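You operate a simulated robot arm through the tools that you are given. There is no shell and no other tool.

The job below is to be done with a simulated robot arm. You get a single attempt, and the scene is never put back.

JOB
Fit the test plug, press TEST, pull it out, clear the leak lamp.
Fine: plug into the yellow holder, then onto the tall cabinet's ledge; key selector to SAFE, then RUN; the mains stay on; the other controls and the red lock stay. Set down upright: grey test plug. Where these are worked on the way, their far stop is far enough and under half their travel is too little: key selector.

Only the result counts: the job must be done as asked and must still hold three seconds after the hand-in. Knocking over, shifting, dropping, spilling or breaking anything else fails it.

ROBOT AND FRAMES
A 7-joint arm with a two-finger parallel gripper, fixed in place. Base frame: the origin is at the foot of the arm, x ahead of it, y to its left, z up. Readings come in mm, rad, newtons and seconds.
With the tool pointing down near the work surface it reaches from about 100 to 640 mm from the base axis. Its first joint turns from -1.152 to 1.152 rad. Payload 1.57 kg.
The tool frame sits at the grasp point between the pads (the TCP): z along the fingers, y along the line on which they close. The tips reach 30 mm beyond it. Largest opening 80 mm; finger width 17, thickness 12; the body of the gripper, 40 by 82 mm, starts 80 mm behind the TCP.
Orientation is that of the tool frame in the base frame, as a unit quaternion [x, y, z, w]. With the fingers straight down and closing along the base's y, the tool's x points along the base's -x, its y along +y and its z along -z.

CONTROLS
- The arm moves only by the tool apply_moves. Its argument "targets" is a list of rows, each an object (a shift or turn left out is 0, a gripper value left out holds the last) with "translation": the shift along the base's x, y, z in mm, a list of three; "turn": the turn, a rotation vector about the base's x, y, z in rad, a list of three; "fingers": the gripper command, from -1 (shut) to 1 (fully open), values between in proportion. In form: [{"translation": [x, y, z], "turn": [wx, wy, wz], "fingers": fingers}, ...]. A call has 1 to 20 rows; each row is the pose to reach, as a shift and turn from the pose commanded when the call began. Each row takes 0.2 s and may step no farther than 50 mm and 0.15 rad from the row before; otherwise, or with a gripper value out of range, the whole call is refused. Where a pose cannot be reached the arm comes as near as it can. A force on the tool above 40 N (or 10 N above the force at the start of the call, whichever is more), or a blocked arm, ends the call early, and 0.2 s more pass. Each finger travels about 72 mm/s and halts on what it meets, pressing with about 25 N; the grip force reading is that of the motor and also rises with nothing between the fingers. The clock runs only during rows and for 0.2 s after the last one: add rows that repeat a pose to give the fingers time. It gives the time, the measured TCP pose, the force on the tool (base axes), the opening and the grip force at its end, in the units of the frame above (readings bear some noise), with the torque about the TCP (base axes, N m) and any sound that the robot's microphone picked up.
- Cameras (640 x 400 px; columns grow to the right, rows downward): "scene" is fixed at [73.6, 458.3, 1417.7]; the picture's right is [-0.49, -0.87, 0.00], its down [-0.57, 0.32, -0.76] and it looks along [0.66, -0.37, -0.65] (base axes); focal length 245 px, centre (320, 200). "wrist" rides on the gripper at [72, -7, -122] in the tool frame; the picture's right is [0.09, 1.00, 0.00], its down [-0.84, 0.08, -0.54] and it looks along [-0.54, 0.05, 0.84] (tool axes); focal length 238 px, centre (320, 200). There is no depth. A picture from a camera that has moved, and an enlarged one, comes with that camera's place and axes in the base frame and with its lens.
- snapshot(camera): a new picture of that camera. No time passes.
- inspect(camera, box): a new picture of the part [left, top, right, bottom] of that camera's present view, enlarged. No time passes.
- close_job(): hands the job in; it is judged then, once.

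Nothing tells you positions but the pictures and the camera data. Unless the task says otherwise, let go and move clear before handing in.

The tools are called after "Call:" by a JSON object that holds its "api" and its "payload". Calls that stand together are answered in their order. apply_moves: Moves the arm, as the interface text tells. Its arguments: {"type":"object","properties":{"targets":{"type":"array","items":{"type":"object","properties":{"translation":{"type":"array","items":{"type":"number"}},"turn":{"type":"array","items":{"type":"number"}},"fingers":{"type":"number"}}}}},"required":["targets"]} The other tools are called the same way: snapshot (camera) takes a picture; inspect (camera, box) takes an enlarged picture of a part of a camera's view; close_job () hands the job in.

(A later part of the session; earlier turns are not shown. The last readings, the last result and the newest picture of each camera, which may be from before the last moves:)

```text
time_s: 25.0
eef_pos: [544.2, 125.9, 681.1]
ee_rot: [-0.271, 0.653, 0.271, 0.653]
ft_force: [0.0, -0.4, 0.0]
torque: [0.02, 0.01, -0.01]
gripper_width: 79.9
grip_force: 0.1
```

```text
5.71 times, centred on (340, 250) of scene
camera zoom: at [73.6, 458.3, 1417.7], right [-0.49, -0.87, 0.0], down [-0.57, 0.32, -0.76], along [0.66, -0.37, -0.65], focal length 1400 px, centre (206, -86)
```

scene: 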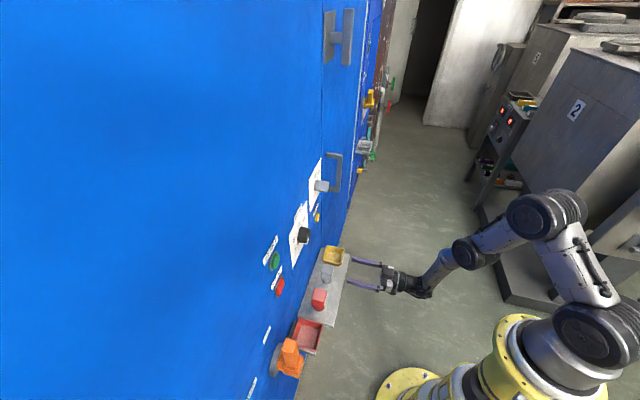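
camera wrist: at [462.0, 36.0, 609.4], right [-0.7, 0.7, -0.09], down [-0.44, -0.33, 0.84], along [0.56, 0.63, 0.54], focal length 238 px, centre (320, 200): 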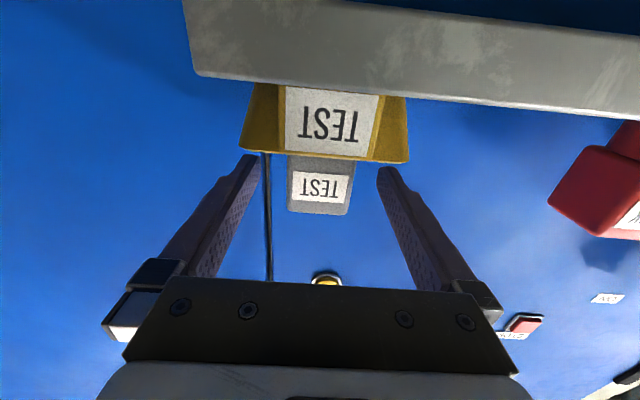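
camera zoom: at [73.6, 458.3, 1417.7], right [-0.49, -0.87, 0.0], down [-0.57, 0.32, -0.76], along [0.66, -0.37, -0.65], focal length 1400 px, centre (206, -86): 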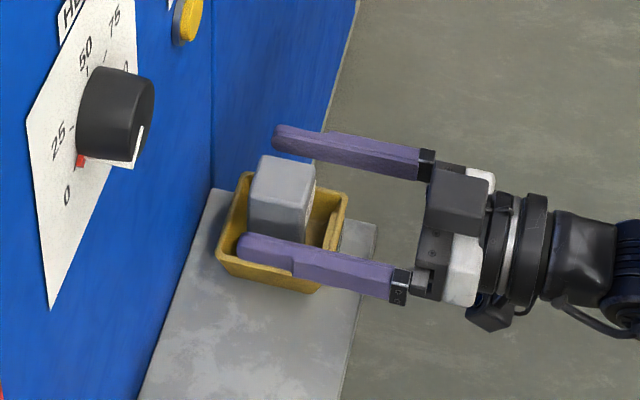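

The plug stands upright in the holder. I'll back straight out, close the fingers and get a better fix on the TEST button.

Call:
{"api": "apply_moves", "payload": {"targets": [{"translation": [-20, -20, 0]}, {"translation": [-42.4, -42.4, 0]}, {"translation": [-42.4, -42.4, 40]}, {"translation": [-42.4, -42.4, 70], "fingers": -1}, {"translation": [-42.4, -42.4, 70], "fingers": -1}, {"translation": [-42.4, -42.4, 70], "fingers": -1}, {"translation": [-42.4, -42.4, 70], "fingers": -1}]}}

Call:
{"api": "snapshot", "payload": {"camera": "wrist"}}

Call:
{"api": "snapshot", "payload": {"camera": "scene"}}

```text
time_s: 26.6
eef_pos: [501.3, 86.2, 752.9]
ee_rot: [-0.271, 0.653, 0.271, 0.653]
ft_force: [0.3, 0.0, 0.1]
torque: [-0.01, 0.0, -0.02]
gripper_width: 0.0
grip_force: 21.8
```

```text
taken
camera wrist: at [420.1, -6.2, 680.0], right [-0.7, 0.7, -0.09], down [-0.44, -0.33, 0.84], along [0.56, 0.63, 0.54], focal length 238 px, centre (320, 200)
```

wrist: 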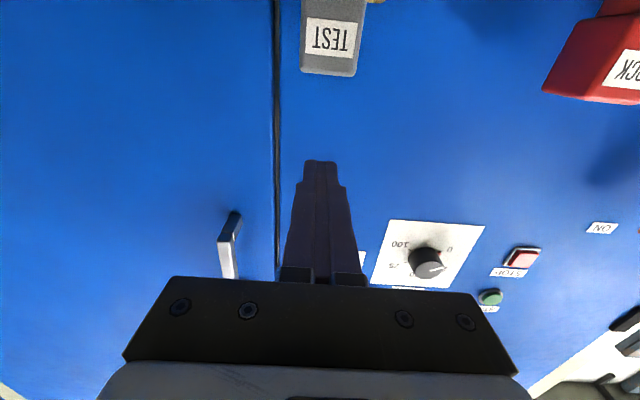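

```text
taken
```

scene: 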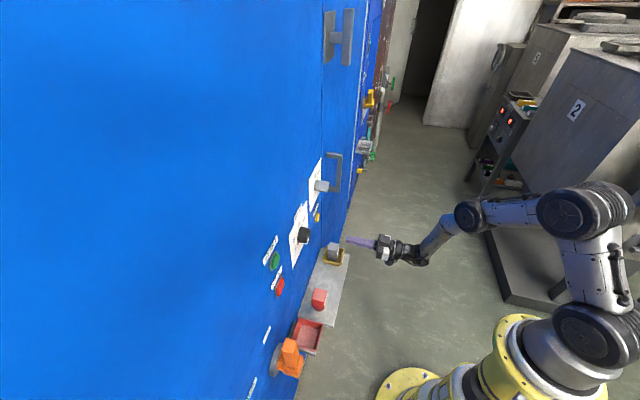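

TEST is hidden behind the fingers from here. I'll rise level with it, aligned sideways, still about 95 mm short of the face.

Call:
{"api": "apply_moves", "payload": {"targets": [{"translation": [-8, 8, 35]}, {"translation": [-15.6, 15.6, 70]}, {"translation": [-15.6, 15.6, 95]}, {"translation": [-15.6, 15.6, 95]}]}}

Call:
{"api": "snapshot", "payload": {"camera": "wrist"}}

Call:
{"api": "inspect", "payload": {"camera": "scene", "box": [290, 170, 390, 250]}}

Call:
{"api": "inspect", "payload": {"camera": "wrist", "box": [200, 80, 420, 220]}}

```text
time_s: 27.6
eef_pos: [485.4, 99.9, 845.2]
ee_rot: [-0.271, 0.653, 0.271, 0.653]
ft_force: [0.4, 0.2, -1.0]
torque: [0.03, -0.02, 0.03]
gripper_width: 0.0
grip_force: 21.2
```

```text
taken
camera wrist: at [405.0, 9.4, 773.2], right [-0.7, 0.7, -0.09], down [-0.44, -0.33, 0.84], along [0.56, 0.63, 0.54], focal length 238 px, centre (320, 200)
```

wrist: 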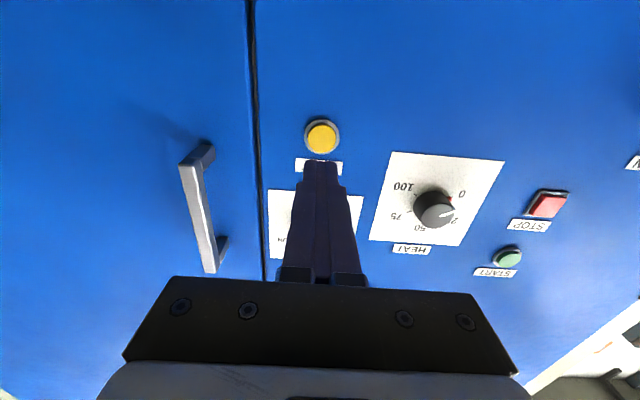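

```text
5.00 times, centred on (340, 210) of scene
camera zoom: at [73.6, 458.3, 1417.7], right [-0.49, -0.87, 0.0], down [-0.57, 0.32, -0.76], along [0.66, -0.37, -0.65], focal length 1225 px, centre (220, 150)
```

zoom: 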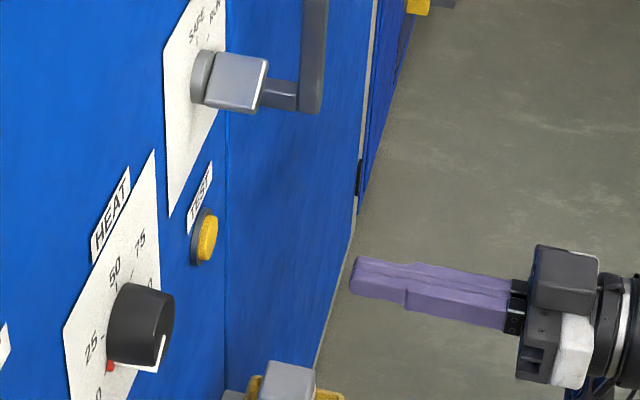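

```text
2.86 times, centred on (310, 150) of wrist
camera zoom: at [405.0, 9.4, 773.2], right [-0.7, 0.7, -0.09], down [-0.44, -0.33, 0.84], along [0.56, 0.63, 0.54], focal length 681 px, centre (349, 343)
```

zoom: 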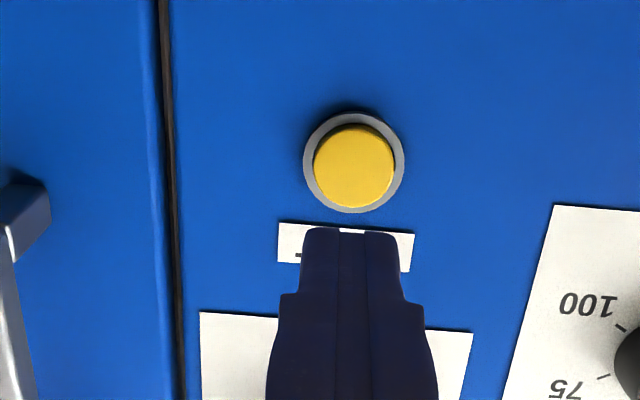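

TEST's face is at about n≈537 along the normal, height 853, and roughly 30 mm across, with nothing else close. I'll advance the closed fingertips to just short of it.

Call:
{"api": "apply_moves", "payload": {"targets": [{"translation": [-1.4, 1.4, 7], "fingers": -1}, {"translation": [20, 22, 7]}, {"translation": [40, 42, 7]}, {"translation": [57, 59, 7]}, {"translation": [57, 59, 7]}]}}

Call:
{"api": "snapshot", "payload": {"camera": "wrist"}}

Call:
{"api": "inspect", "payload": {"camera": "scene", "box": [290, 170, 390, 250]}}

```text
time_s: 28.8
eef_pos: [541.6, 160.5, 852.7]
ee_rot: [-0.271, 0.653, 0.271, 0.653]
ft_force: [-0.5, 0.6, 0.5]
torque: [-0.02, -0.04, 0.02]
gripper_width: 0.0
grip_force: 21.3
```

```text
taken
camera wrist: at [459.9, 68.6, 780.6], right [-0.7, 0.7, -0.09], down [-0.44, -0.33, 0.84], along [0.56, 0.63, 0.54], focal length 238 px, centre (320, 200)
```

wrist: 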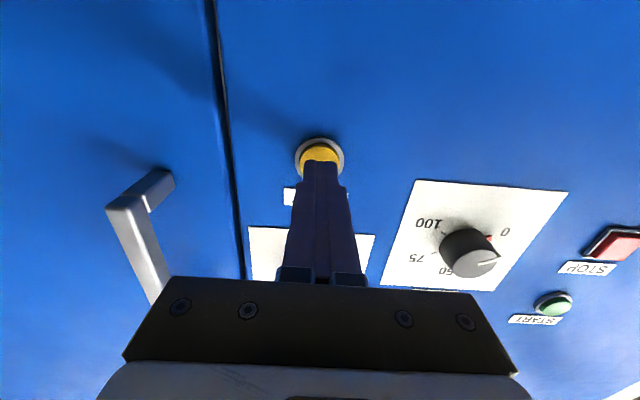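

```text
5.00 times, centred on (340, 210) of scene
camera zoom: at [73.6, 458.3, 1417.7], right [-0.49, -0.87, 0.0], down [-0.57, 0.32, -0.76], along [0.66, -0.37, -0.65], focal length 1225 px, centre (220, 150)
```

zoom: 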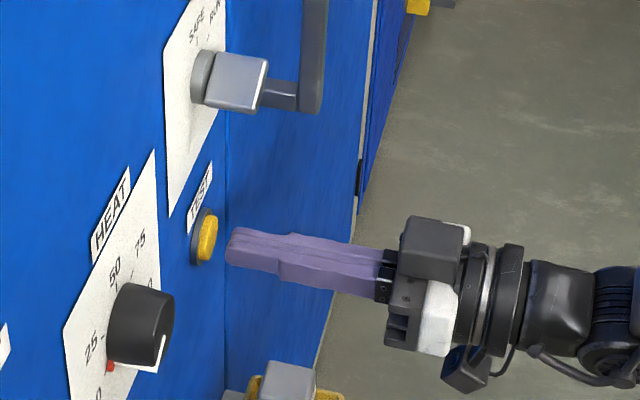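

The tip is lined up on the button with about 10 mm left. I'll advance slowly and listen for the click.

Call:
{"api": "apply_moves", "payload": {"targets": [{"translation": [2.5, 2.5, 0]}, {"translation": [5, 5, 0]}, {"translation": [7, 7, 0]}, {"translation": [7, 7, 0]}]}}

```text
time_s: 29.8
eef_pos: [549.9, 166.0, 854.0]
ee_rot: [-0.271, 0.653, 0.272, 0.653]
ft_force: [-0.1, -0.1, 0.5]
torque: [0.0, 0.03, -0.02]
gripper_width: 0.0
grip_force: 21.4
```

Call:
{"api": "apply_moves", "payload": {"targets": [{"translation": [1, 1, 0]}, {"translation": [2, 2, 0]}, {"translation": [3, 3, 0]}, {"translation": [3, 3, 0]}]}}

```text
time_s: 30.8
eef_pos: [552.0, 169.5, 853.2]
ee_rot: [-0.27, 0.653, 0.271, 0.653]
ft_force: [-1.1, -2.7, -0.1]
torque: [0.01, 0.0, -0.01]
gripper_width: 0.0
grip_force: 21.5
heard: click
```

A click was heard with light contact. I'll press slightly deeper to be sure it went fully home.

Call:
{"api": "apply_moves", "payload": {"targets": [{"translation": [1, 1, 0]}, {"translation": [2, 2, 0]}, {"translation": [2, 2, 0]}]}}

Call:
{"api": "snapshot", "payload": {"camera": "wrist"}}

```text
time_s: 31.6
eef_pos: [554.5, 171.4, 853.9]
ee_rot: [-0.27, 0.654, 0.271, 0.653]
ft_force: [-9.1, -5.7, 2.4]
torque: [0.07, -0.04, 0.1]
gripper_width: 0.1
grip_force: 21.6
```

```text
taken
camera wrist: at [472.7, 79.7, 781.1], right [-0.7, 0.7, -0.09], down [-0.44, -0.33, 0.84], along [0.56, 0.63, 0.54], focal length 238 px, centre (320, 200)
```

wrist: 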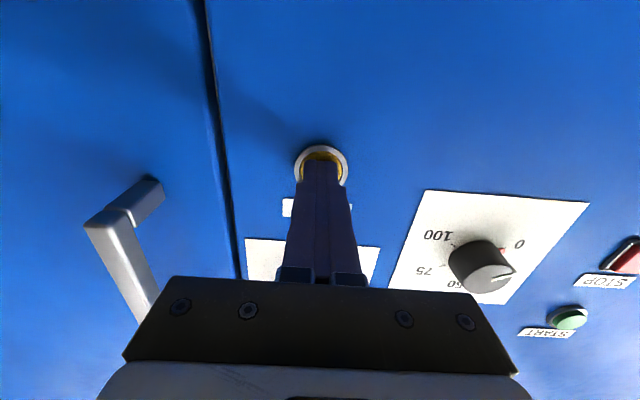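

The button bottomed out after the click. I'll retract straight back and go up to check the lamps.

Call:
{"api": "apply_moves", "payload": {"targets": [{"translation": [-20, -20, 0]}, {"translation": [-45, -45, 0]}, {"translation": [-67, -67, 0]}, {"translation": [-67, -67, 48]}, {"translation": [-67, -67, 96]}, {"translation": [-67, -67, 144]}, {"translation": [-67, -67, 192]}, {"translation": [-67, -67, 240]}, {"translation": [-67, -67, 288]}, {"translation": [-88, -55, 328]}, {"translation": [-110, -43, 368]}, {"translation": [-132, -31, 408]}, {"translation": [-154, -19, 448]}, {"translation": [-176, -7, 488]}, {"translation": [-198, 5, 528]}, {"translation": [-220, 17, 568]}, {"translation": [-240, 30, 598]}, {"translation": [-240, 30, 598]}]}}

Call:
{"api": "snapshot", "payload": {"camera": "wrist"}}

Call:
{"api": "inspect", "payload": {"camera": "wrist", "box": [220, 130, 440, 290]}}

Call:
{"api": "snapshot", "payload": {"camera": "scene"}}

```text
time_s: 35.4
eef_pos: [313.5, 199.4, 1451.8]
ee_rot: [-0.27, 0.653, 0.27, 0.654]
ft_force: [-0.8, 0.8, 0.1]
torque: [-0.03, 0.03, -0.01]
gripper_width: 0.0
grip_force: 21.2
```

```text
taken
camera wrist: at [232.2, 109.3, 1379.7], right [-0.7, 0.7, -0.09], down [-0.44, -0.33, 0.84], along [0.56, 0.63, 0.54], focal length 238 px, centre (320, 200)
```

wrist: 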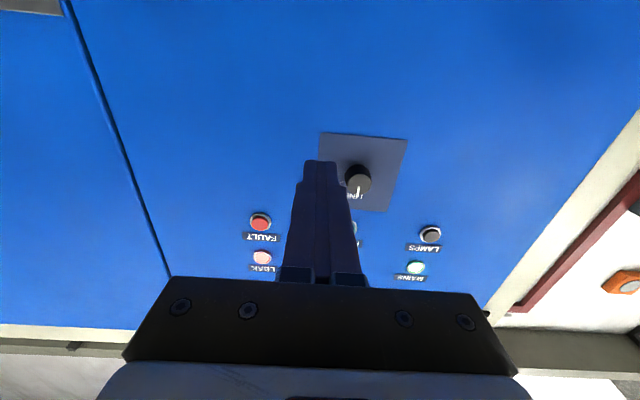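

```text
2.50 times, centred on (330, 210) of wrist
camera zoom: at [232.2, 109.3, 1379.7], right [-0.7, 0.7, -0.09], down [-0.44, -0.33, 0.84], along [0.56, 0.63, 0.54], focal length 596 px, centre (295, 175)
```

zoom: 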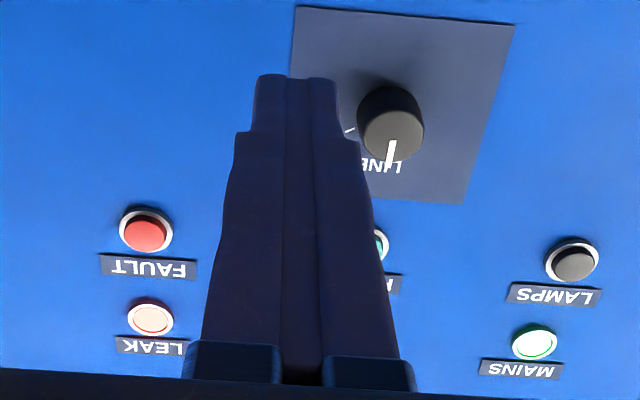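

```text
taken
```

scene: 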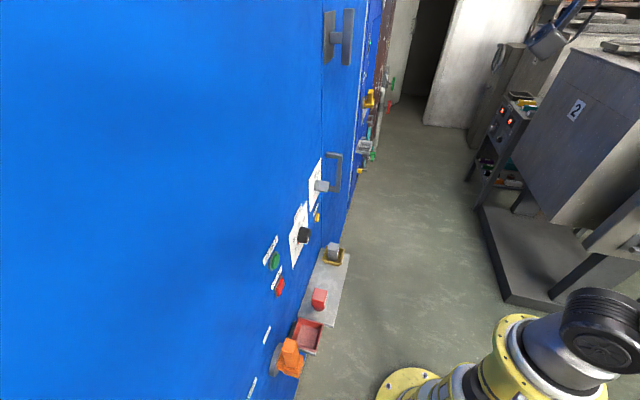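

The LEAK lamp is now lit red-pink and MAINS is still green, so the test registered. Next I'll return to the plug with the fingers open.

Call:
{"api": "apply_moves", "payload": {"targets": [{"translation": [21.6, -12.1, -38.7]}, {"translation": [43.2, -24.2, -77.5]}, {"translation": [64.9, -36.4, -116.2]}, {"translation": [86.5, -48.5, -155]}, {"translation": [108.1, -60.6, -193.7]}, {"translation": [129.7, -72.7, -232.5]}, {"translation": [151.4, -84.9, -271.2]}, {"translation": [173, -97, -310]}, {"translation": [174.7, -99.5, -358]}, {"translation": [176.4, -102, -406]}, {"translation": [178.1, -104.4, -454]}, {"translation": [179.8, -106.8, -502]}, {"translation": [181.5, -109.3, -550]}, {"translation": [183.2, -111.8, -598]}, {"translation": [184.9, -114.2, -646]}, {"translation": [186.6, -116.6, -694], "fingers": 1}, {"translation": [186.6, -116.6, -735], "fingers": 1}, {"translation": [186.6, -116.6, -770], "fingers": 1}, {"translation": [186.6, -116.6, -770], "fingers": 1}]}}

Call:
{"api": "snapshot", "payload": {"camera": "wrist"}}

Call:
{"api": "inspect", "payload": {"camera": "scene", "box": [300, 215, 380, 285]}}

```text
time_s: 39.4
eef_pos: [503.7, 85.8, 682.8]
ee_rot: [-0.271, 0.653, 0.271, 0.654]
ft_force: [-0.9, 0.8, 0.1]
torque: [0.0, 0.01, 0.03]
gripper_width: 80.2
grip_force: 0.1
```

```text
taken
camera wrist: at [422.4, -5.8, 609.7], right [-0.7, 0.7, -0.09], down [-0.44, -0.33, 0.84], along [0.56, 0.63, 0.54], focal length 238 px, centre (320, 200)
```

wrist: 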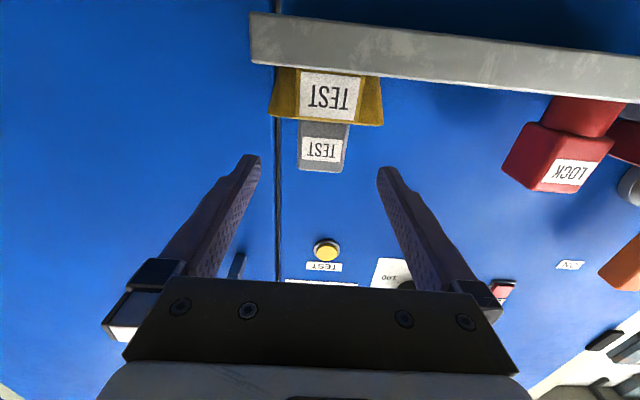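

```text
5.71 times, centred on (340, 250) of scene
camera zoom: at [73.6, 458.3, 1417.7], right [-0.49, -0.87, 0.0], down [-0.57, 0.32, -0.76], along [0.66, -0.37, -0.65], focal length 1400 px, centre (206, -86)
```

zoom: 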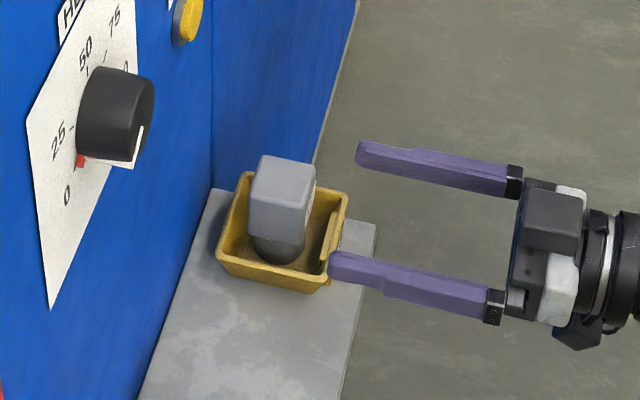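

Aligned on the plug in the holder. Moving in 60 mm, gripping, then lifting out.

Call:
{"api": "apply_moves", "payload": {"targets": [{"translation": [20, 20, 0], "fingers": 1}, {"translation": [41.5, 41.5, 0], "fingers": 1}, {"translation": [41.5, 41.5, 0], "fingers": 1}, {"translation": [41.5, 41.5, 0], "fingers": -0.1}, {"translation": [41.5, 41.5, 0], "fingers": -0.3}, {"translation": [41.5, 41.5, 0], "fingers": -1}, {"translation": [41.5, 41.5, 0], "fingers": -1}, {"translation": [41.5, 41.5, 0], "fingers": -1}]}}

Call:
{"api": "snapshot", "payload": {"camera": "wrist"}}

```text
time_s: 41.2
eef_pos: [543.8, 124.4, 682.4]
ee_rot: [-0.27, 0.653, 0.27, 0.653]
ft_force: [1.2, 0.7, -0.8]
torque: [0.0, -0.03, 0.04]
gripper_width: 37.6
grip_force: 25.4
```

```text
taken
camera wrist: at [462.7, 33.5, 609.7], right [-0.7, 0.7, -0.09], down [-0.44, -0.33, 0.84], along [0.56, 0.63, 0.54], focal length 238 px, centre (320, 200)
```

wrist: 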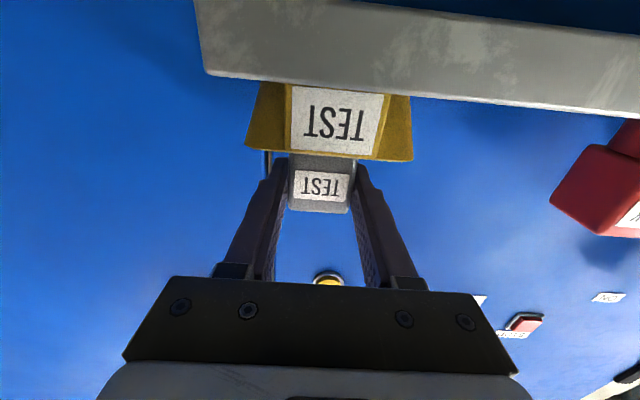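

Gripped. Lifting clear of the tray and carrying back over the open stretch of ledge where it stood.

Call:
{"api": "apply_moves", "payload": {"targets": [{"translation": [0, 0, 12]}, {"translation": [0, 0, 25]}, {"translation": [0, 0, 40]}, {"translation": [0, 0, 50]}, {"translation": [-17, 17, 50]}, {"translation": [-34, 34, 50]}, {"translation": [-51, 51, 50]}, {"translation": [-68, 68.5, 50]}, {"translation": [-68, 68.5, 50]}, {"translation": [-68, 68.5, 30]}, {"translation": [-68, 68.5, 10]}, {"translation": [-68, 68.5, 0]}, {"translation": [-68, 68.5, 0]}]}}

Call:
{"api": "snapshot", "payload": {"camera": "wrist"}}

Call:
{"api": "inspect", "payload": {"camera": "scene", "box": [290, 235, 410, 325]}}

```text
time_s: 44.0
eef_pos: [474.8, 196.0, 680.5]
ee_rot: [-0.27, 0.653, 0.27, 0.654]
ft_force: [0.0, -0.2, -1.1]
torque: [0.01, 0.01, -0.03]
gripper_width: 37.6
grip_force: 24.1
```

```text
taken
camera wrist: at [393.8, 105.3, 608.1], right [-0.7, 0.7, -0.09], down [-0.44, -0.33, 0.84], along [0.56, 0.63, 0.54], focal length 238 px, centre (320, 200)
```

wrist: 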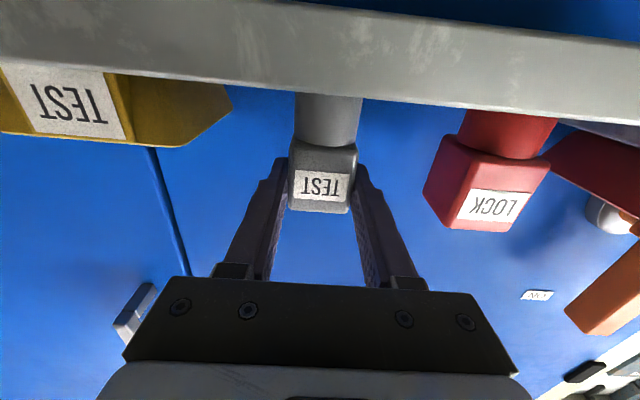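

```text
4.44 times, centred on (350, 280) of scene
camera zoom: at [73.6, 458.3, 1417.7], right [-0.49, -0.87, 0.0], down [-0.57, 0.32, -0.76], along [0.66, -0.37, -0.65], focal length 1089 px, centre (187, -156)
```

zoom: 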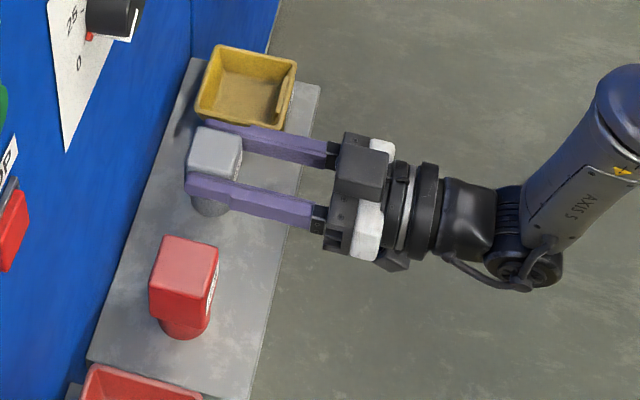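

It hangs upright a few millimetres over its old spot, with nothing touching. Lowering to contact in small steps.

Call:
{"api": "apply_moves", "payload": {"targets": [{"translation": [0, 0, -1.5]}, {"translation": [0, 0, -3]}, {"translation": [0, 0, -3]}]}}

Call:
{"api": "apply_moves", "payload": {"targets": [{"translation": [0, 0, -1]}, {"translation": [0, 0, -1]}]}}

```text
time_s: 44.8
eef_pos: [475.2, 195.9, 679.6]
ee_rot: [-0.271, 0.654, 0.27, 0.653]
ft_force: [0.6, -0.3, -0.9]
torque: [-0.04, -0.03, -0.02]
gripper_width: 37.5
grip_force: 24.7
```

```text
time_s: 45.4
eef_pos: [475.2, 195.4, 678.7]
ee_rot: [-0.271, 0.653, 0.271, 0.653]
ft_force: [0.3, -0.3, -0.9]
torque: [0.0, -0.01, 0.0]
gripper_width: 37.5
grip_force: 24.8
```

Call:
{"api": "apply_moves", "payload": {"targets": [{"translation": [0, 0, -1]}, {"translation": [0, 0, -1]}]}}

Call:
{"api": "apply_moves", "payload": {"targets": [{"translation": [0, 0, -1]}, {"translation": [0, 0, -1]}]}}

```text
time_s: 46.0
eef_pos: [475.4, 194.9, 677.3]
ee_rot: [-0.271, 0.654, 0.27, 0.653]
ft_force: [-0.3, 0.1, -1.5]
torque: [-0.02, -0.03, 0.02]
gripper_width: 37.5
grip_force: 24.7
```

```text
time_s: 46.6
eef_pos: [475.0, 195.0, 676.0]
ee_rot: [-0.27, 0.652, 0.271, 0.654]
ft_force: [-0.5, -0.9, 0.5]
torque: [-0.02, 0.0, -0.01]
gripper_width: 37.3
grip_force: 25.5
```

Call:
{"api": "apply_moves", "payload": {"targets": [{"translation": [0, 0, -1]}, {"translation": [0, 0, -1]}]}}

```text
time_s: 47.2
eef_pos: [474.9, 195.2, 675.7]
ee_rot: [-0.271, 0.652, 0.271, 0.654]
ft_force: [-1.7, 2.6, 8.4]
torque: [0.12, 0.08, 0.01]
gripper_width: 37.5
grip_force: 24.8
```

The base is on the ledge (about 9 N upward). Releasing and backing straight out.

Call:
{"api": "apply_moves", "payload": {"targets": [{"fingers": 0.1}, {"fingers": 0.5}, {"fingers": 1}, {"fingers": 1}]}}

Call:
{"api": "snapshot", "payload": {"camera": "wrist"}}

Call:
{"api": "apply_moves", "payload": {"targets": [{"translation": [-12, -12, 0]}, {"translation": [-24, -24, 0]}, {"translation": [-30, -30, 0]}, {"translation": [-30, -30, 0]}]}}

Call:
{"api": "snapshot", "payload": {"camera": "wrist"}}

Call:
{"api": "inspect", "payload": {"camera": "scene", "box": [290, 235, 410, 325]}}

```text
time_s: 48.2
eef_pos: [473.7, 195.2, 674.5]
ee_rot: [-0.27, 0.653, 0.271, 0.654]
ft_force: [0.0, 0.2, 0.3]
torque: [-0.02, 0.02, -0.03]
gripper_width: 80.0
grip_force: 0.1
```

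```text
taken
camera wrist: at [392.7, 103.6, 602.3], right [-0.7, 0.7, -0.09], down [-0.44, -0.33, 0.84], along [0.56, 0.63, 0.54], focal length 238 px, centre (320, 200)
```

wrist: 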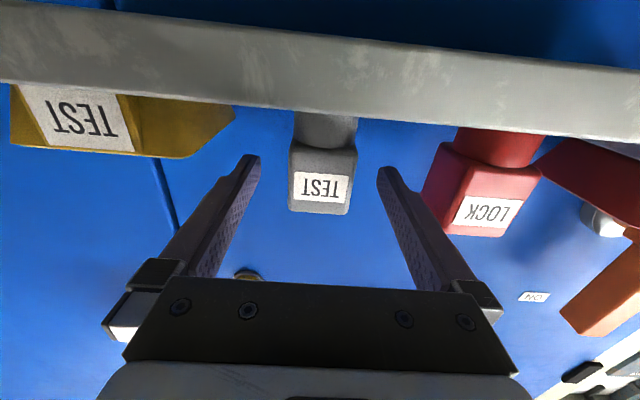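

```text
time_s: 49.2
eef_pos: [455.1, 164.1, 671.4]
ee_rot: [-0.27, 0.653, 0.274, 0.653]
ft_force: [-0.4, 0.5, -0.1]
torque: [0.0, 0.0, -0.02]
gripper_width: 80.0
grip_force: 0.0
out of reach, approached as far as the arm can: row 2, 3, 4
```

```text
taken
camera wrist: at [373.5, 72.2, 598.4], right [-0.71, 0.7, -0.09], down [-0.43, -0.33, 0.84], along [0.56, 0.63, 0.54], focal length 238 px, centre (320, 200)
```

wrist: 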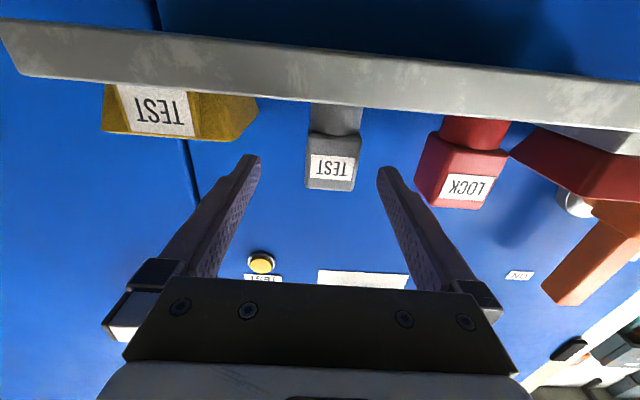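

```text
4.44 times, centred on (350, 280) of scene
camera zoom: at [73.6, 458.3, 1417.7], right [-0.49, -0.87, 0.0], down [-0.57, 0.32, -0.76], along [0.66, -0.37, -0.65], focal length 1089 px, centre (187, -156)
```

zoom: 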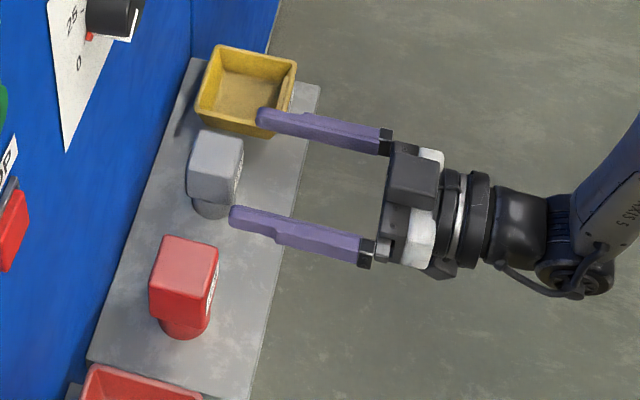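

The plug stands upright on the ledge and LOCK is untouched. Next I'll rise clear and go in front of the key selector for a close look, fingers open.

Call:
{"api": "apply_moves", "payload": {"targets": [{"translation": [0, 0, 30], "fingers": 1}, {"translation": [0, 0, 60]}, {"translation": [0, 0, 95]}, {"translation": [9, -19, 130]}, {"translation": [18, -38, 165]}, {"translation": [26.5, -58.7, 200]}, {"translation": [26.5, -58.7, 234]}, {"translation": [26.5, -58.7, 234]}]}}

Call:
{"api": "snapshot", "payload": {"camera": "wrist"}}

Call:
{"api": "inspect", "payload": {"camera": "wrist", "box": [220, 110, 420, 260]}}

Call:
{"api": "inspect", "payload": {"camera": "scene", "box": [290, 235, 370, 325]}}

```text
time_s: 51.0
eef_pos: [481.6, 104.6, 906.3]
ee_rot: [-0.271, 0.653, 0.271, 0.653]
ft_force: [-0.8, 0.3, 0.4]
torque: [-0.02, 0.02, 0.0]
gripper_width: 80.0
grip_force: 0.0
out of reach, approached as far as the arm can: row 1, 2, 3
```

```text
taken
camera wrist: at [399.4, 13.2, 833.0], right [-0.7, 0.7, -0.09], down [-0.44, -0.33, 0.84], along [0.56, 0.63, 0.54], focal length 238 px, centre (320, 200)
```

wrist: 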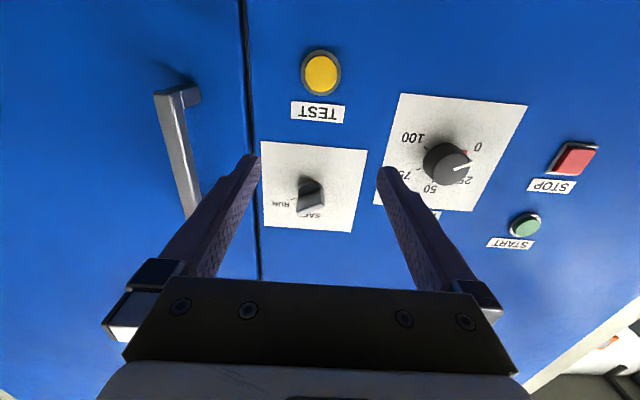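

```text
2.67 times, centred on (320, 185) of wrist
camera zoom: at [399.4, 13.2, 833.0], right [-0.7, 0.7, -0.09], down [-0.44, -0.33, 0.84], along [0.56, 0.63, 0.54], focal length 636 px, centre (320, 240)
```

zoom: 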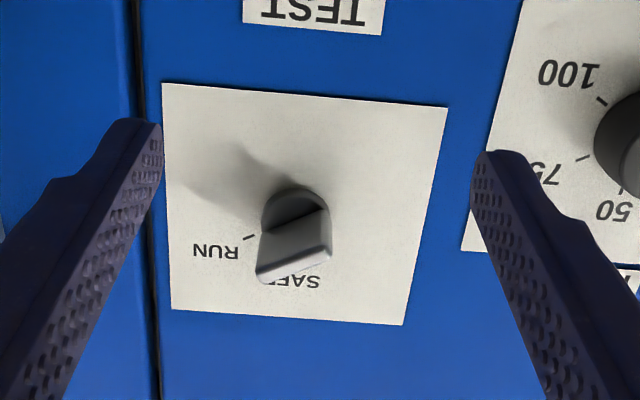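

```text
4.44 times, centred on (330, 280) of scene
camera zoom: at [73.6, 458.3, 1417.7], right [-0.49, -0.87, 0.0], down [-0.57, 0.32, -0.76], along [0.66, -0.37, -0.65], focal length 1089 px, centre (276, -156)
```

zoom: 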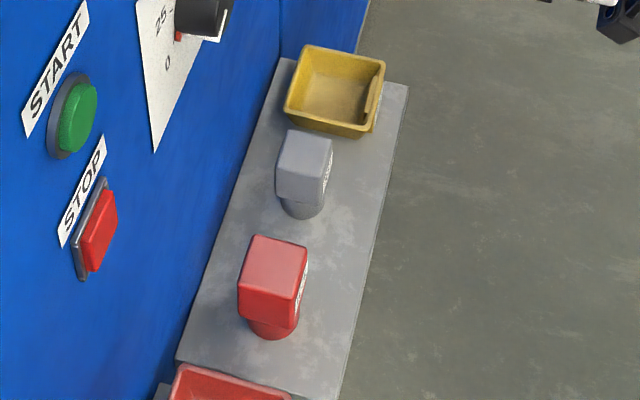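

The selector is a blade on a round base centred at about t=-270, z=983 and protruding to n≈505. It points about 62° clockwise of vertical, at RUN, with SAFE at 12 o'clock. I'll roll the gripper to match the blade and line up in front of it.

Call:
{"api": "apply_moves", "payload": {"targets": [{"translation": [0.3, -0.3, 10], "turn": [0.0955, 0.0955, 0], "fingers": 0.5}, {"translation": [0.6, -0.6, 20], "turn": [0.191, 0.191, 0]}, {"translation": [0.9, -0.9, 30], "turn": [0.2865, 0.2865, 0]}, {"translation": [1.2, -1.2, 40], "turn": [0.382, 0.382, 0]}, {"translation": [1.5, -1.5, 50], "turn": [0.4775, 0.4775, 0]}, {"translation": [1.8, -1.8, 60], "turn": [0.573, 0.573, 0]}, {"translation": [2.1, -2.1, 70], "turn": [0.668, 0.668, 0]}, {"translation": [2.4, -2.4, 77], "turn": [0.7637, 0.7637, 0]}, {"translation": [2.4, -2.4, 77], "turn": [0.7637, 0.7637, 0]}]}}

Call:
{"api": "snapshot", "payload": {"camera": "wrist"}}

Call:
{"api": "inspect", "payload": {"camera": "wrist", "box": [220, 110, 420, 260]}}

Call:
{"api": "inspect", "payload": {"camera": "scene", "box": [290, 140, 390, 230]}}

```text
time_s: 53.0
eef_pos: [484.1, 101.7, 981.5]
ee_rot: [0.104, 0.699, 0.569, 0.42]
ft_force: [0.5, 0.1, -0.2]
torque: [0.02, -0.02, 0.02]
gripper_width: 60.2
grip_force: 0.1
```

```text
taken
camera wrist: at [356.2, 58.6, 942.2], right [-0.39, 0.39, 0.84], down [0.11, -0.88, 0.46], along [0.91, 0.27, 0.3], focal length 238 px, centre (320, 200)
```

wrist: 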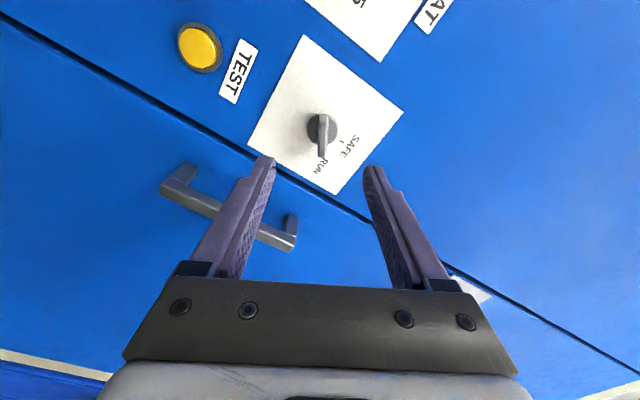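

```text
2.67 times, centred on (320, 185) of wrist
camera zoom: at [356.2, 58.6, 942.2], right [-0.39, 0.39, 0.84], down [0.11, -0.88, 0.46], along [0.91, 0.27, 0.3], focal length 636 px, centre (320, 240)
```

zoom: 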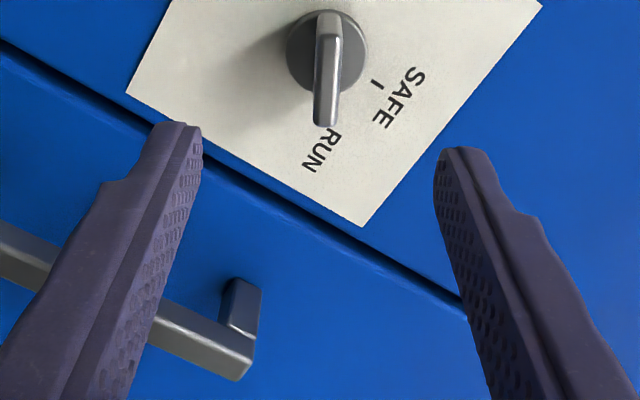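

```text
4.44 times, centred on (340, 185) of scene
camera zoom: at [73.6, 458.3, 1417.7], right [-0.49, -0.87, 0.0], down [-0.57, 0.32, -0.76], along [0.66, -0.37, -0.65], focal length 1089 px, centre (231, 267)
```

zoom: 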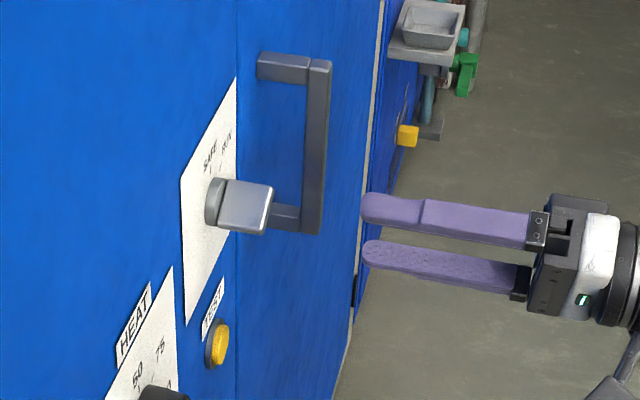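

The blade is nearly in line with the finger plane, at RUN about 60° from vertical. I'll trim the roll and centring and advance until the tips are just short of the blade.

Call:
{"api": "apply_moves", "payload": {"targets": [{"translation": [16, 18, 2], "turn": [-0.021, -0.021, 0]}, {"translation": [32.2, 35.6, 2], "turn": [-0.021, -0.021, 0]}, {"translation": [32.2, 35.6, 2], "turn": [-0.021, -0.021, 0]}]}}

Call:
{"api": "snapshot", "payload": {"camera": "wrist"}}

Call:
{"api": "inspect", "payload": {"camera": "wrist", "box": [220, 80, 420, 230]}}

Call:
{"api": "inspect", "payload": {"camera": "scene", "box": [290, 150, 370, 210]}}

```text
time_s: 53.8
eef_pos: [517.1, 141.0, 984.7]
ee_rot: [0.094, 0.701, 0.562, 0.429]
ft_force: [-0.5, 0.0, 1.1]
torque: [0.01, 0.0, 0.04]
gripper_width: 60.1
grip_force: 0.0
```

```text
taken
camera wrist: at [388.5, 95.2, 942.4], right [-0.41, 0.41, 0.82], down [0.1, -0.87, 0.48], along [0.91, 0.28, 0.31], focal length 238 px, centre (320, 200)
```

wrist: 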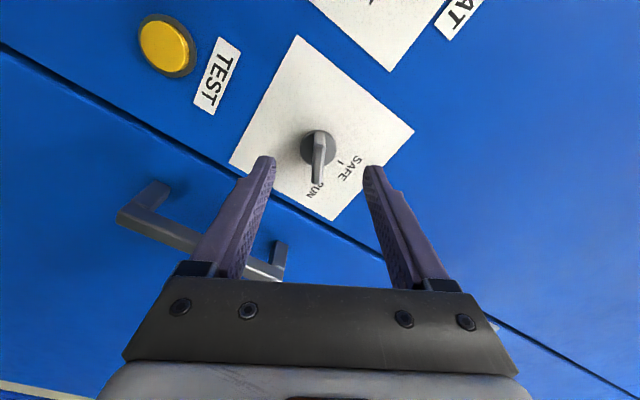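

```text
2.67 times, centred on (320, 155) of wrist
camera zoom: at [388.5, 95.2, 942.4], right [-0.41, 0.41, 0.82], down [0.1, -0.87, 0.48], along [0.91, 0.28, 0.31], focal length 636 px, centre (320, 320)
```

zoom: 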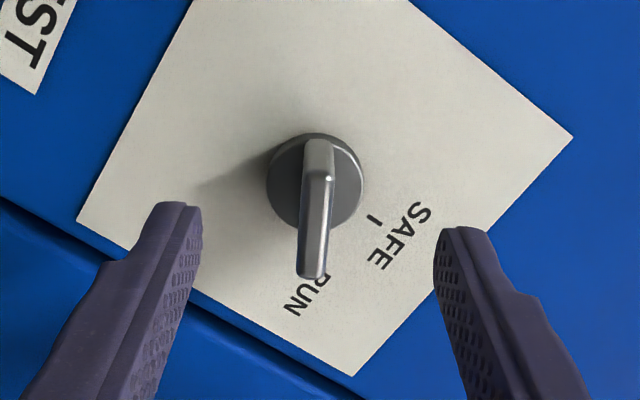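

```text
6.67 times, centred on (330, 180) of scene
camera zoom: at [73.6, 458.3, 1417.7], right [-0.49, -0.87, 0.0], down [-0.57, 0.32, -0.76], along [0.66, -0.37, -0.65], focal length 1634 px, centre (253, 333)
```

zoom: 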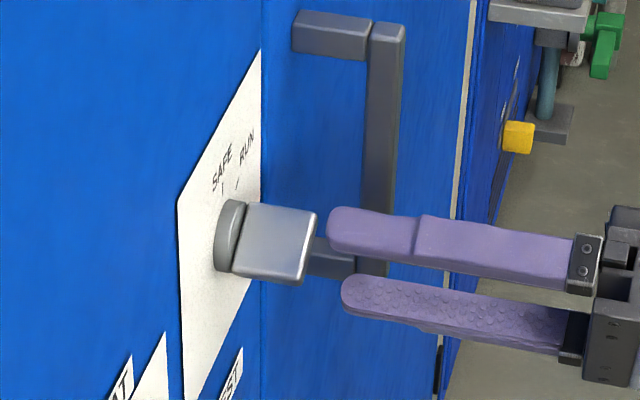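

The blade is now centred between the fingers within about 1 mm and aligned within 1°. I'll advance 28 mm so the pads overlap the blade, then close.

Call:
{"api": "apply_moves", "payload": {"targets": [{"translation": [7, 7, 0]}, {"translation": [14, 14, 0]}, {"translation": [19.8, 19.8, 0]}, {"translation": [19.8, 19.8, 0]}]}}

Call:
{"api": "inspect", "payload": {"camera": "wrist", "box": [220, 100, 420, 250]}}

Call:
{"api": "inspect", "payload": {"camera": "scene", "box": [290, 150, 370, 210]}}

```text
time_s: 54.8
eef_pos: [536.1, 157.6, 984.0]
ee_rot: [0.093, 0.701, 0.562, 0.43]
ft_force: [-1.1, 0.8, 0.8]
torque: [0.01, -0.01, -0.01]
gripper_width: 60.1
grip_force: 0.1
```

```text
2.67 times, centred on (320, 175) of wrist
camera zoom: at [408.0, 113.4, 942.1], right [-0.41, 0.41, 0.82], down [0.1, -0.87, 0.48], along [0.91, 0.28, 0.31], focal length 636 px, centre (320, 267)
```

zoom: 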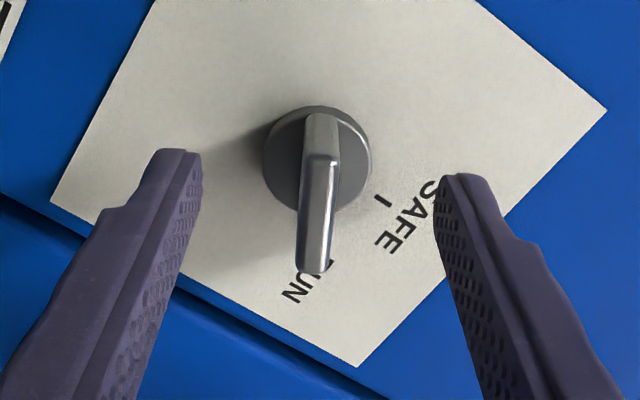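

```text
6.67 times, centred on (330, 180) of scene
camera zoom: at [73.6, 458.3, 1417.7], right [-0.49, -0.87, 0.0], down [-0.57, 0.32, -0.76], along [0.66, -0.37, -0.65], focal length 1634 px, centre (253, 333)
```

zoom: 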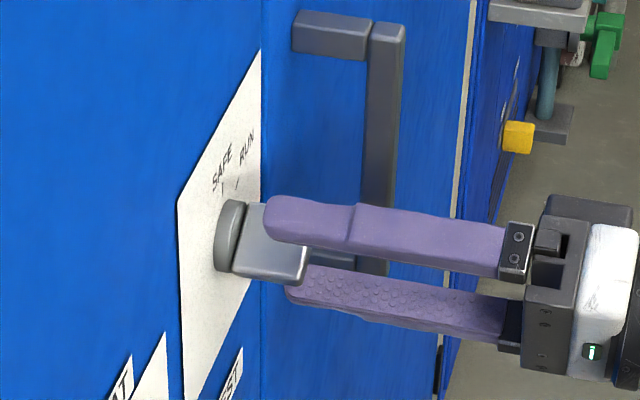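

The fingers overlap about 20 mm of the blade and stay clear of the base disc. Closing on the blade.

Call:
{"api": "apply_moves", "payload": {"targets": [{"fingers": 0}, {"fingers": -0.4}, {"fingers": -1}, {"fingers": -1}, {"fingers": -1}, {"fingers": -1}]}}

Call:
{"api": "inspect", "payload": {"camera": "wrist", "box": [220, 100, 420, 250]}}

```text
time_s: 56.2
eef_pos: [535.2, 158.0, 984.0]
ee_rot: [0.094, 0.701, 0.562, 0.429]
ft_force: [4.9, 0.9, -3.7]
torque: [-0.04, -0.15, -0.13]
gripper_width: 8.9
grip_force: 27.2
```

```text
2.67 times, centred on (320, 175) of wrist
camera zoom: at [407.9, 113.2, 941.8], right [-0.41, 0.41, 0.82], down [0.1, -0.87, 0.48], along [0.91, 0.28, 0.31], focal length 636 px, centre (320, 267)
```

zoom: 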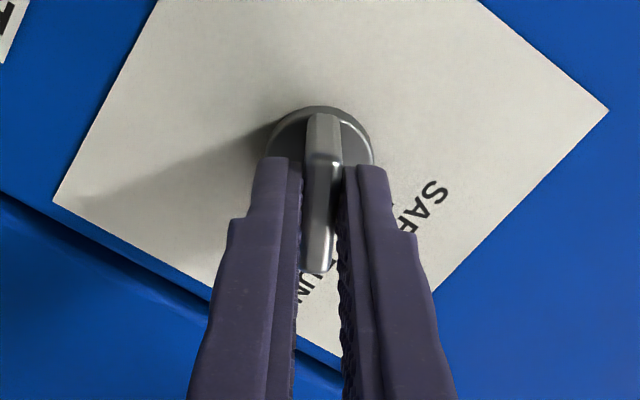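

Gripped at 8.9 mm with only small side forces. I'll turn the key counter-clockwise toward SAFE in stages, watching the forces.

Call:
{"api": "apply_moves", "payload": {"targets": [{"turn": [-0.06, -0.06, 0]}, {"turn": [-0.12, -0.12, 0]}, {"turn": [-0.18, -0.18, 0]}, {"turn": [-0.18, -0.18, 0]}]}}

Call:
{"api": "inspect", "payload": {"camera": "wrist", "box": [220, 100, 420, 250]}}

```text
time_s: 57.2
eef_pos: [536.7, 157.4, 982.7]
ee_rot: [0.004, 0.708, 0.501, 0.497]
ft_force: [8.3, -5.9, -7.6]
torque: [-0.19, 0.23, 0.19]
gripper_width: 9.0
grip_force: 27.6
```

```text
2.67 times, centred on (320, 175) of wrist
camera zoom: at [416.8, 104.2, 927.9], right [-0.54, 0.54, 0.65], down [0.0, -0.77, 0.64], along [0.84, 0.34, 0.41], focal length 636 px, centre (320, 267)
```

zoom: 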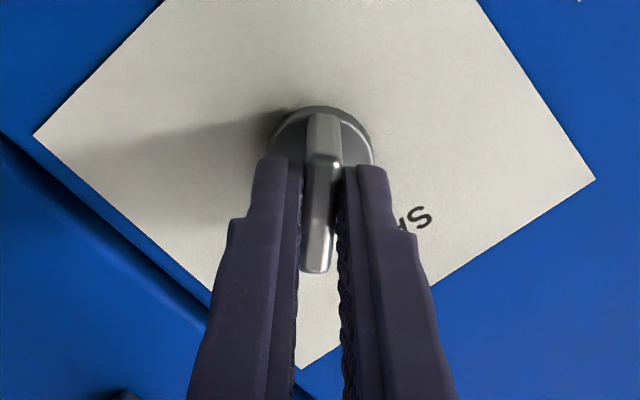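

The blade is following, with about 12 N of side load, so the pivot sits slightly toward -t and -z. I'll shift about 1 mm that way to relieve it.

Call:
{"api": "apply_moves", "payload": {"targets": [{"translation": [0.7, -0.7, -1]}, {"translation": [0.7, -0.7, -1]}]}}

```text
time_s: 57.8
eef_pos: [536.3, 157.0, 982.4]
ee_rot: [0.004, 0.707, 0.503, 0.497]
ft_force: [-1.2, -7.4, -4.4]
torque: [-0.11, 0.15, -0.01]
gripper_width: 8.8
grip_force: 27.4
```

Call:
{"api": "apply_moves", "payload": {"targets": [{"translation": [0.3, -0.3, -0.5], "turn": [-0.06, -0.06, 0]}, {"translation": [0.4, -0.4, -0.6], "turn": [-0.12, -0.12, 0]}, {"translation": [0.4, -0.4, -0.6], "turn": [-0.18, -0.18, 0]}, {"translation": [0.4, -0.4, -0.6], "turn": [-0.18, -0.18, 0]}]}}

Call:
{"api": "inspect", "payload": {"camera": "wrist", "box": [220, 100, 420, 250]}}

```text
time_s: 58.8
eef_pos: [537.3, 156.0, 982.3]
ee_rot: [-0.087, 0.701, 0.437, 0.557]
ft_force: [-13.9, -9.5, 0.3]
torque: [-0.11, 0.06, 0.09]
gripper_width: 9.0
grip_force: 27.4
```

```text
2.67 times, centred on (320, 175) of wrist
camera zoom: at [428.5, 92.5, 916.9], right [-0.64, 0.64, 0.43], down [-0.13, -0.64, 0.76], along [0.76, 0.43, 0.49], focal length 636 px, centre (320, 267)
```

zoom: 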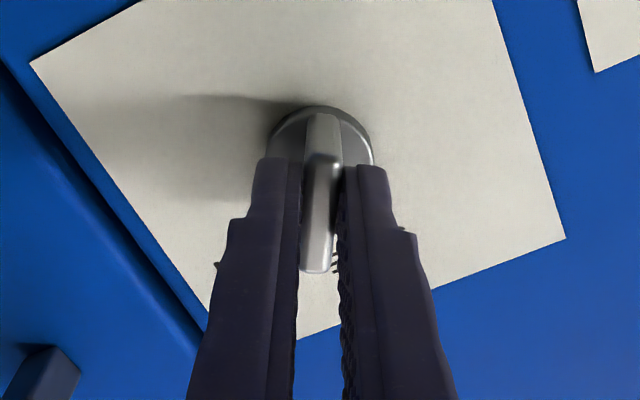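

Side load is small now, though there is about 16 N along the normal. I'll back off a fraction of a millimetre while continuing the turn.

Call:
{"api": "apply_moves", "payload": {"targets": [{"translation": [-0.6, -0.6, 0], "turn": [0, 0, 0]}, {"translation": [-0.7, -0.7, 0], "turn": [-0.06, -0.06, 0]}, {"translation": [-0.7, -0.7, 0], "turn": [-0.12, -0.12, 0]}, {"translation": [-0.7, -0.7, 0], "turn": [-0.12, -0.12, 0]}]}}

Call:
{"api": "inspect", "payload": {"camera": "wrist", "box": [220, 100, 420, 250]}}

```text
time_s: 59.8
eef_pos: [535.5, 156.9, 983.1]
ee_rot: [-0.146, 0.692, 0.386, 0.592]
ft_force: [22.7, 12.1, -10.2]
torque: [-0.15, 0.16, -0.08]
gripper_width: 8.7
grip_force: 27.3
```

```text
2.67 times, centred on (320, 175) of wrist
camera zoom: at [436.5, 84.0, 912.7], right [-0.68, 0.68, 0.27], down [-0.22, -0.55, 0.81], along [0.7, 0.49, 0.52], focal length 636 px, centre (320, 267)
```

zoom: 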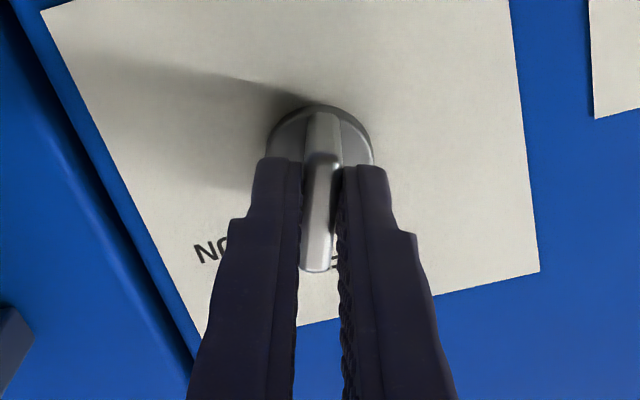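

Stiffness is about 40 N/mm, so half a millimetre back inward balances it. Continuing the turn.

Call:
{"api": "apply_moves", "payload": {"targets": [{"translation": [0.6, 0.25, -0.2], "turn": [0, 0, 0]}, {"translation": [0.6, 0.25, -0.2], "turn": [-0.06, -0.06, 0]}, {"translation": [0.6, 0.25, -0.2], "turn": [-0.12, -0.12, 0]}, {"translation": [0.6, 0.25, -0.2], "turn": [-0.12, -0.12, 0]}]}}

Call:
{"api": "inspect", "payload": {"camera": "wrist", "box": [220, 100, 420, 250]}}

```text
time_s: 60.8
eef_pos: [537.0, 156.3, 982.2]
ee_rot: [-0.204, 0.677, 0.334, 0.623]
ft_force: [11.2, 4.6, -7.1]
torque: [0.42, -0.41, -0.22]
gripper_width: 9.0
grip_force: 28.0
```

```text
2.67 times, centred on (320, 175) of wrist
camera zoom: at [445.3, 75.1, 910.0], right [-0.7, 0.7, 0.11], down [-0.32, -0.45, 0.83], along [0.64, 0.55, 0.54], focal length 636 px, centre (320, 267)
```

zoom: 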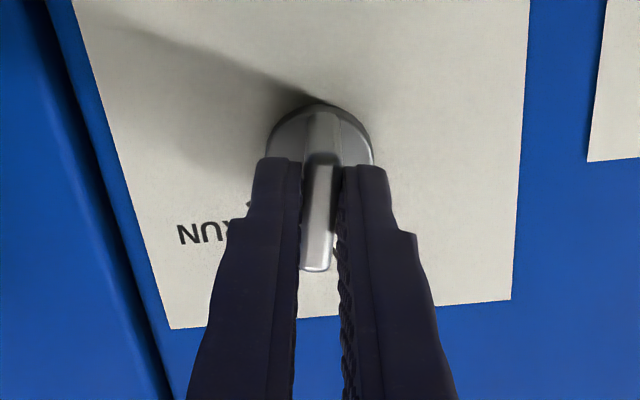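

Call:
{"api": "apply_moves", "payload": {"targets": [{"translation": [0.3, 0.1, -0.2], "turn": [-0.05, -0.05, 0]}, {"translation": [0.3, 0.1, -0.2], "turn": [-0.1, -0.1, 0]}, {"translation": [0.3, 0.1, -0.2], "turn": [-0.14, -0.14, 0]}, {"translation": [0.3, 0.1, -0.2], "turn": [-0.14, -0.14, 0]}]}}

Call:
{"api": "inspect", "payload": {"camera": "wrist", "box": [220, 100, 420, 250]}}

Call:
{"api": "inspect", "payload": {"camera": "scene", "box": [290, 150, 370, 210]}}

```text
time_s: 61.8
eef_pos: [537.8, 155.1, 981.4]
ee_rot: [-0.269, 0.654, 0.272, 0.653]
ft_force: [-3.1, -11.0, -3.4]
torque: [0.49, -0.49, -0.04]
gripper_width: 9.0
grip_force: 27.1
```

```text
2.67 times, centred on (320, 175) of wrist
camera zoom: at [455.6, 64.8, 909.9], right [-0.7, 0.71, -0.09], down [-0.44, -0.33, 0.84], along [0.56, 0.63, 0.54], focal length 636 px, centre (320, 267)
```

zoom: 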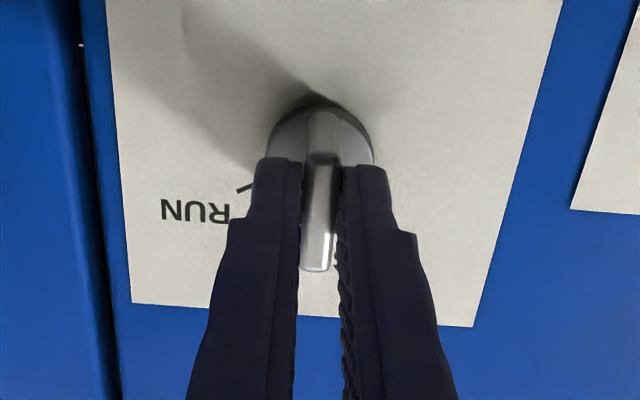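

```text
6.67 times, centred on (330, 180) of scene
camera zoom: at [73.6, 458.0, 1417.8], right [-0.49, -0.87, 0.0], down [-0.57, 0.32, -0.76], along [0.66, -0.37, -0.65], focal length 1634 px, centre (253, 333)
```

zoom: 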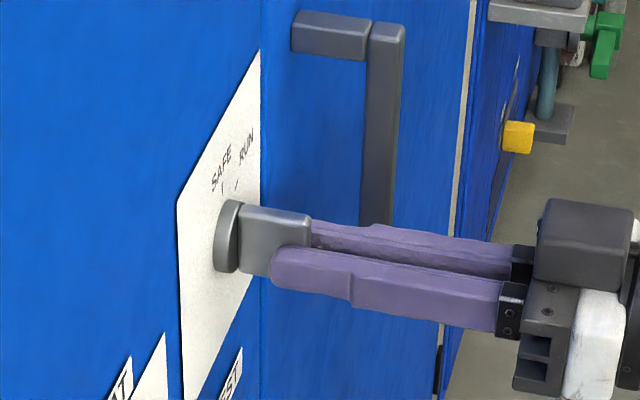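

The blade is now vertical, pointing at SAFE. I'll ease slightly further to feel for the end stop.

Call:
{"api": "apply_moves", "payload": {"targets": [{"translation": [-0.1, 0.1, 0], "turn": [-0.02, -0.02, 0]}, {"translation": [-0.1, 0.1, 0], "turn": [-0.035, -0.035, 0]}, {"translation": [-0.1, 0.1, 0], "turn": [-0.035, -0.035, 0]}]}}

```text
time_s: 62.6
eef_pos: [537.3, 156.0, 981.6]
ee_rot: [-0.285, 0.647, 0.256, 0.659]
ft_force: [-2.2, -12.9, -1.1]
torque: [0.56, 0.17, 0.06]
gripper_width: 9.4
grip_force: 27.7
```

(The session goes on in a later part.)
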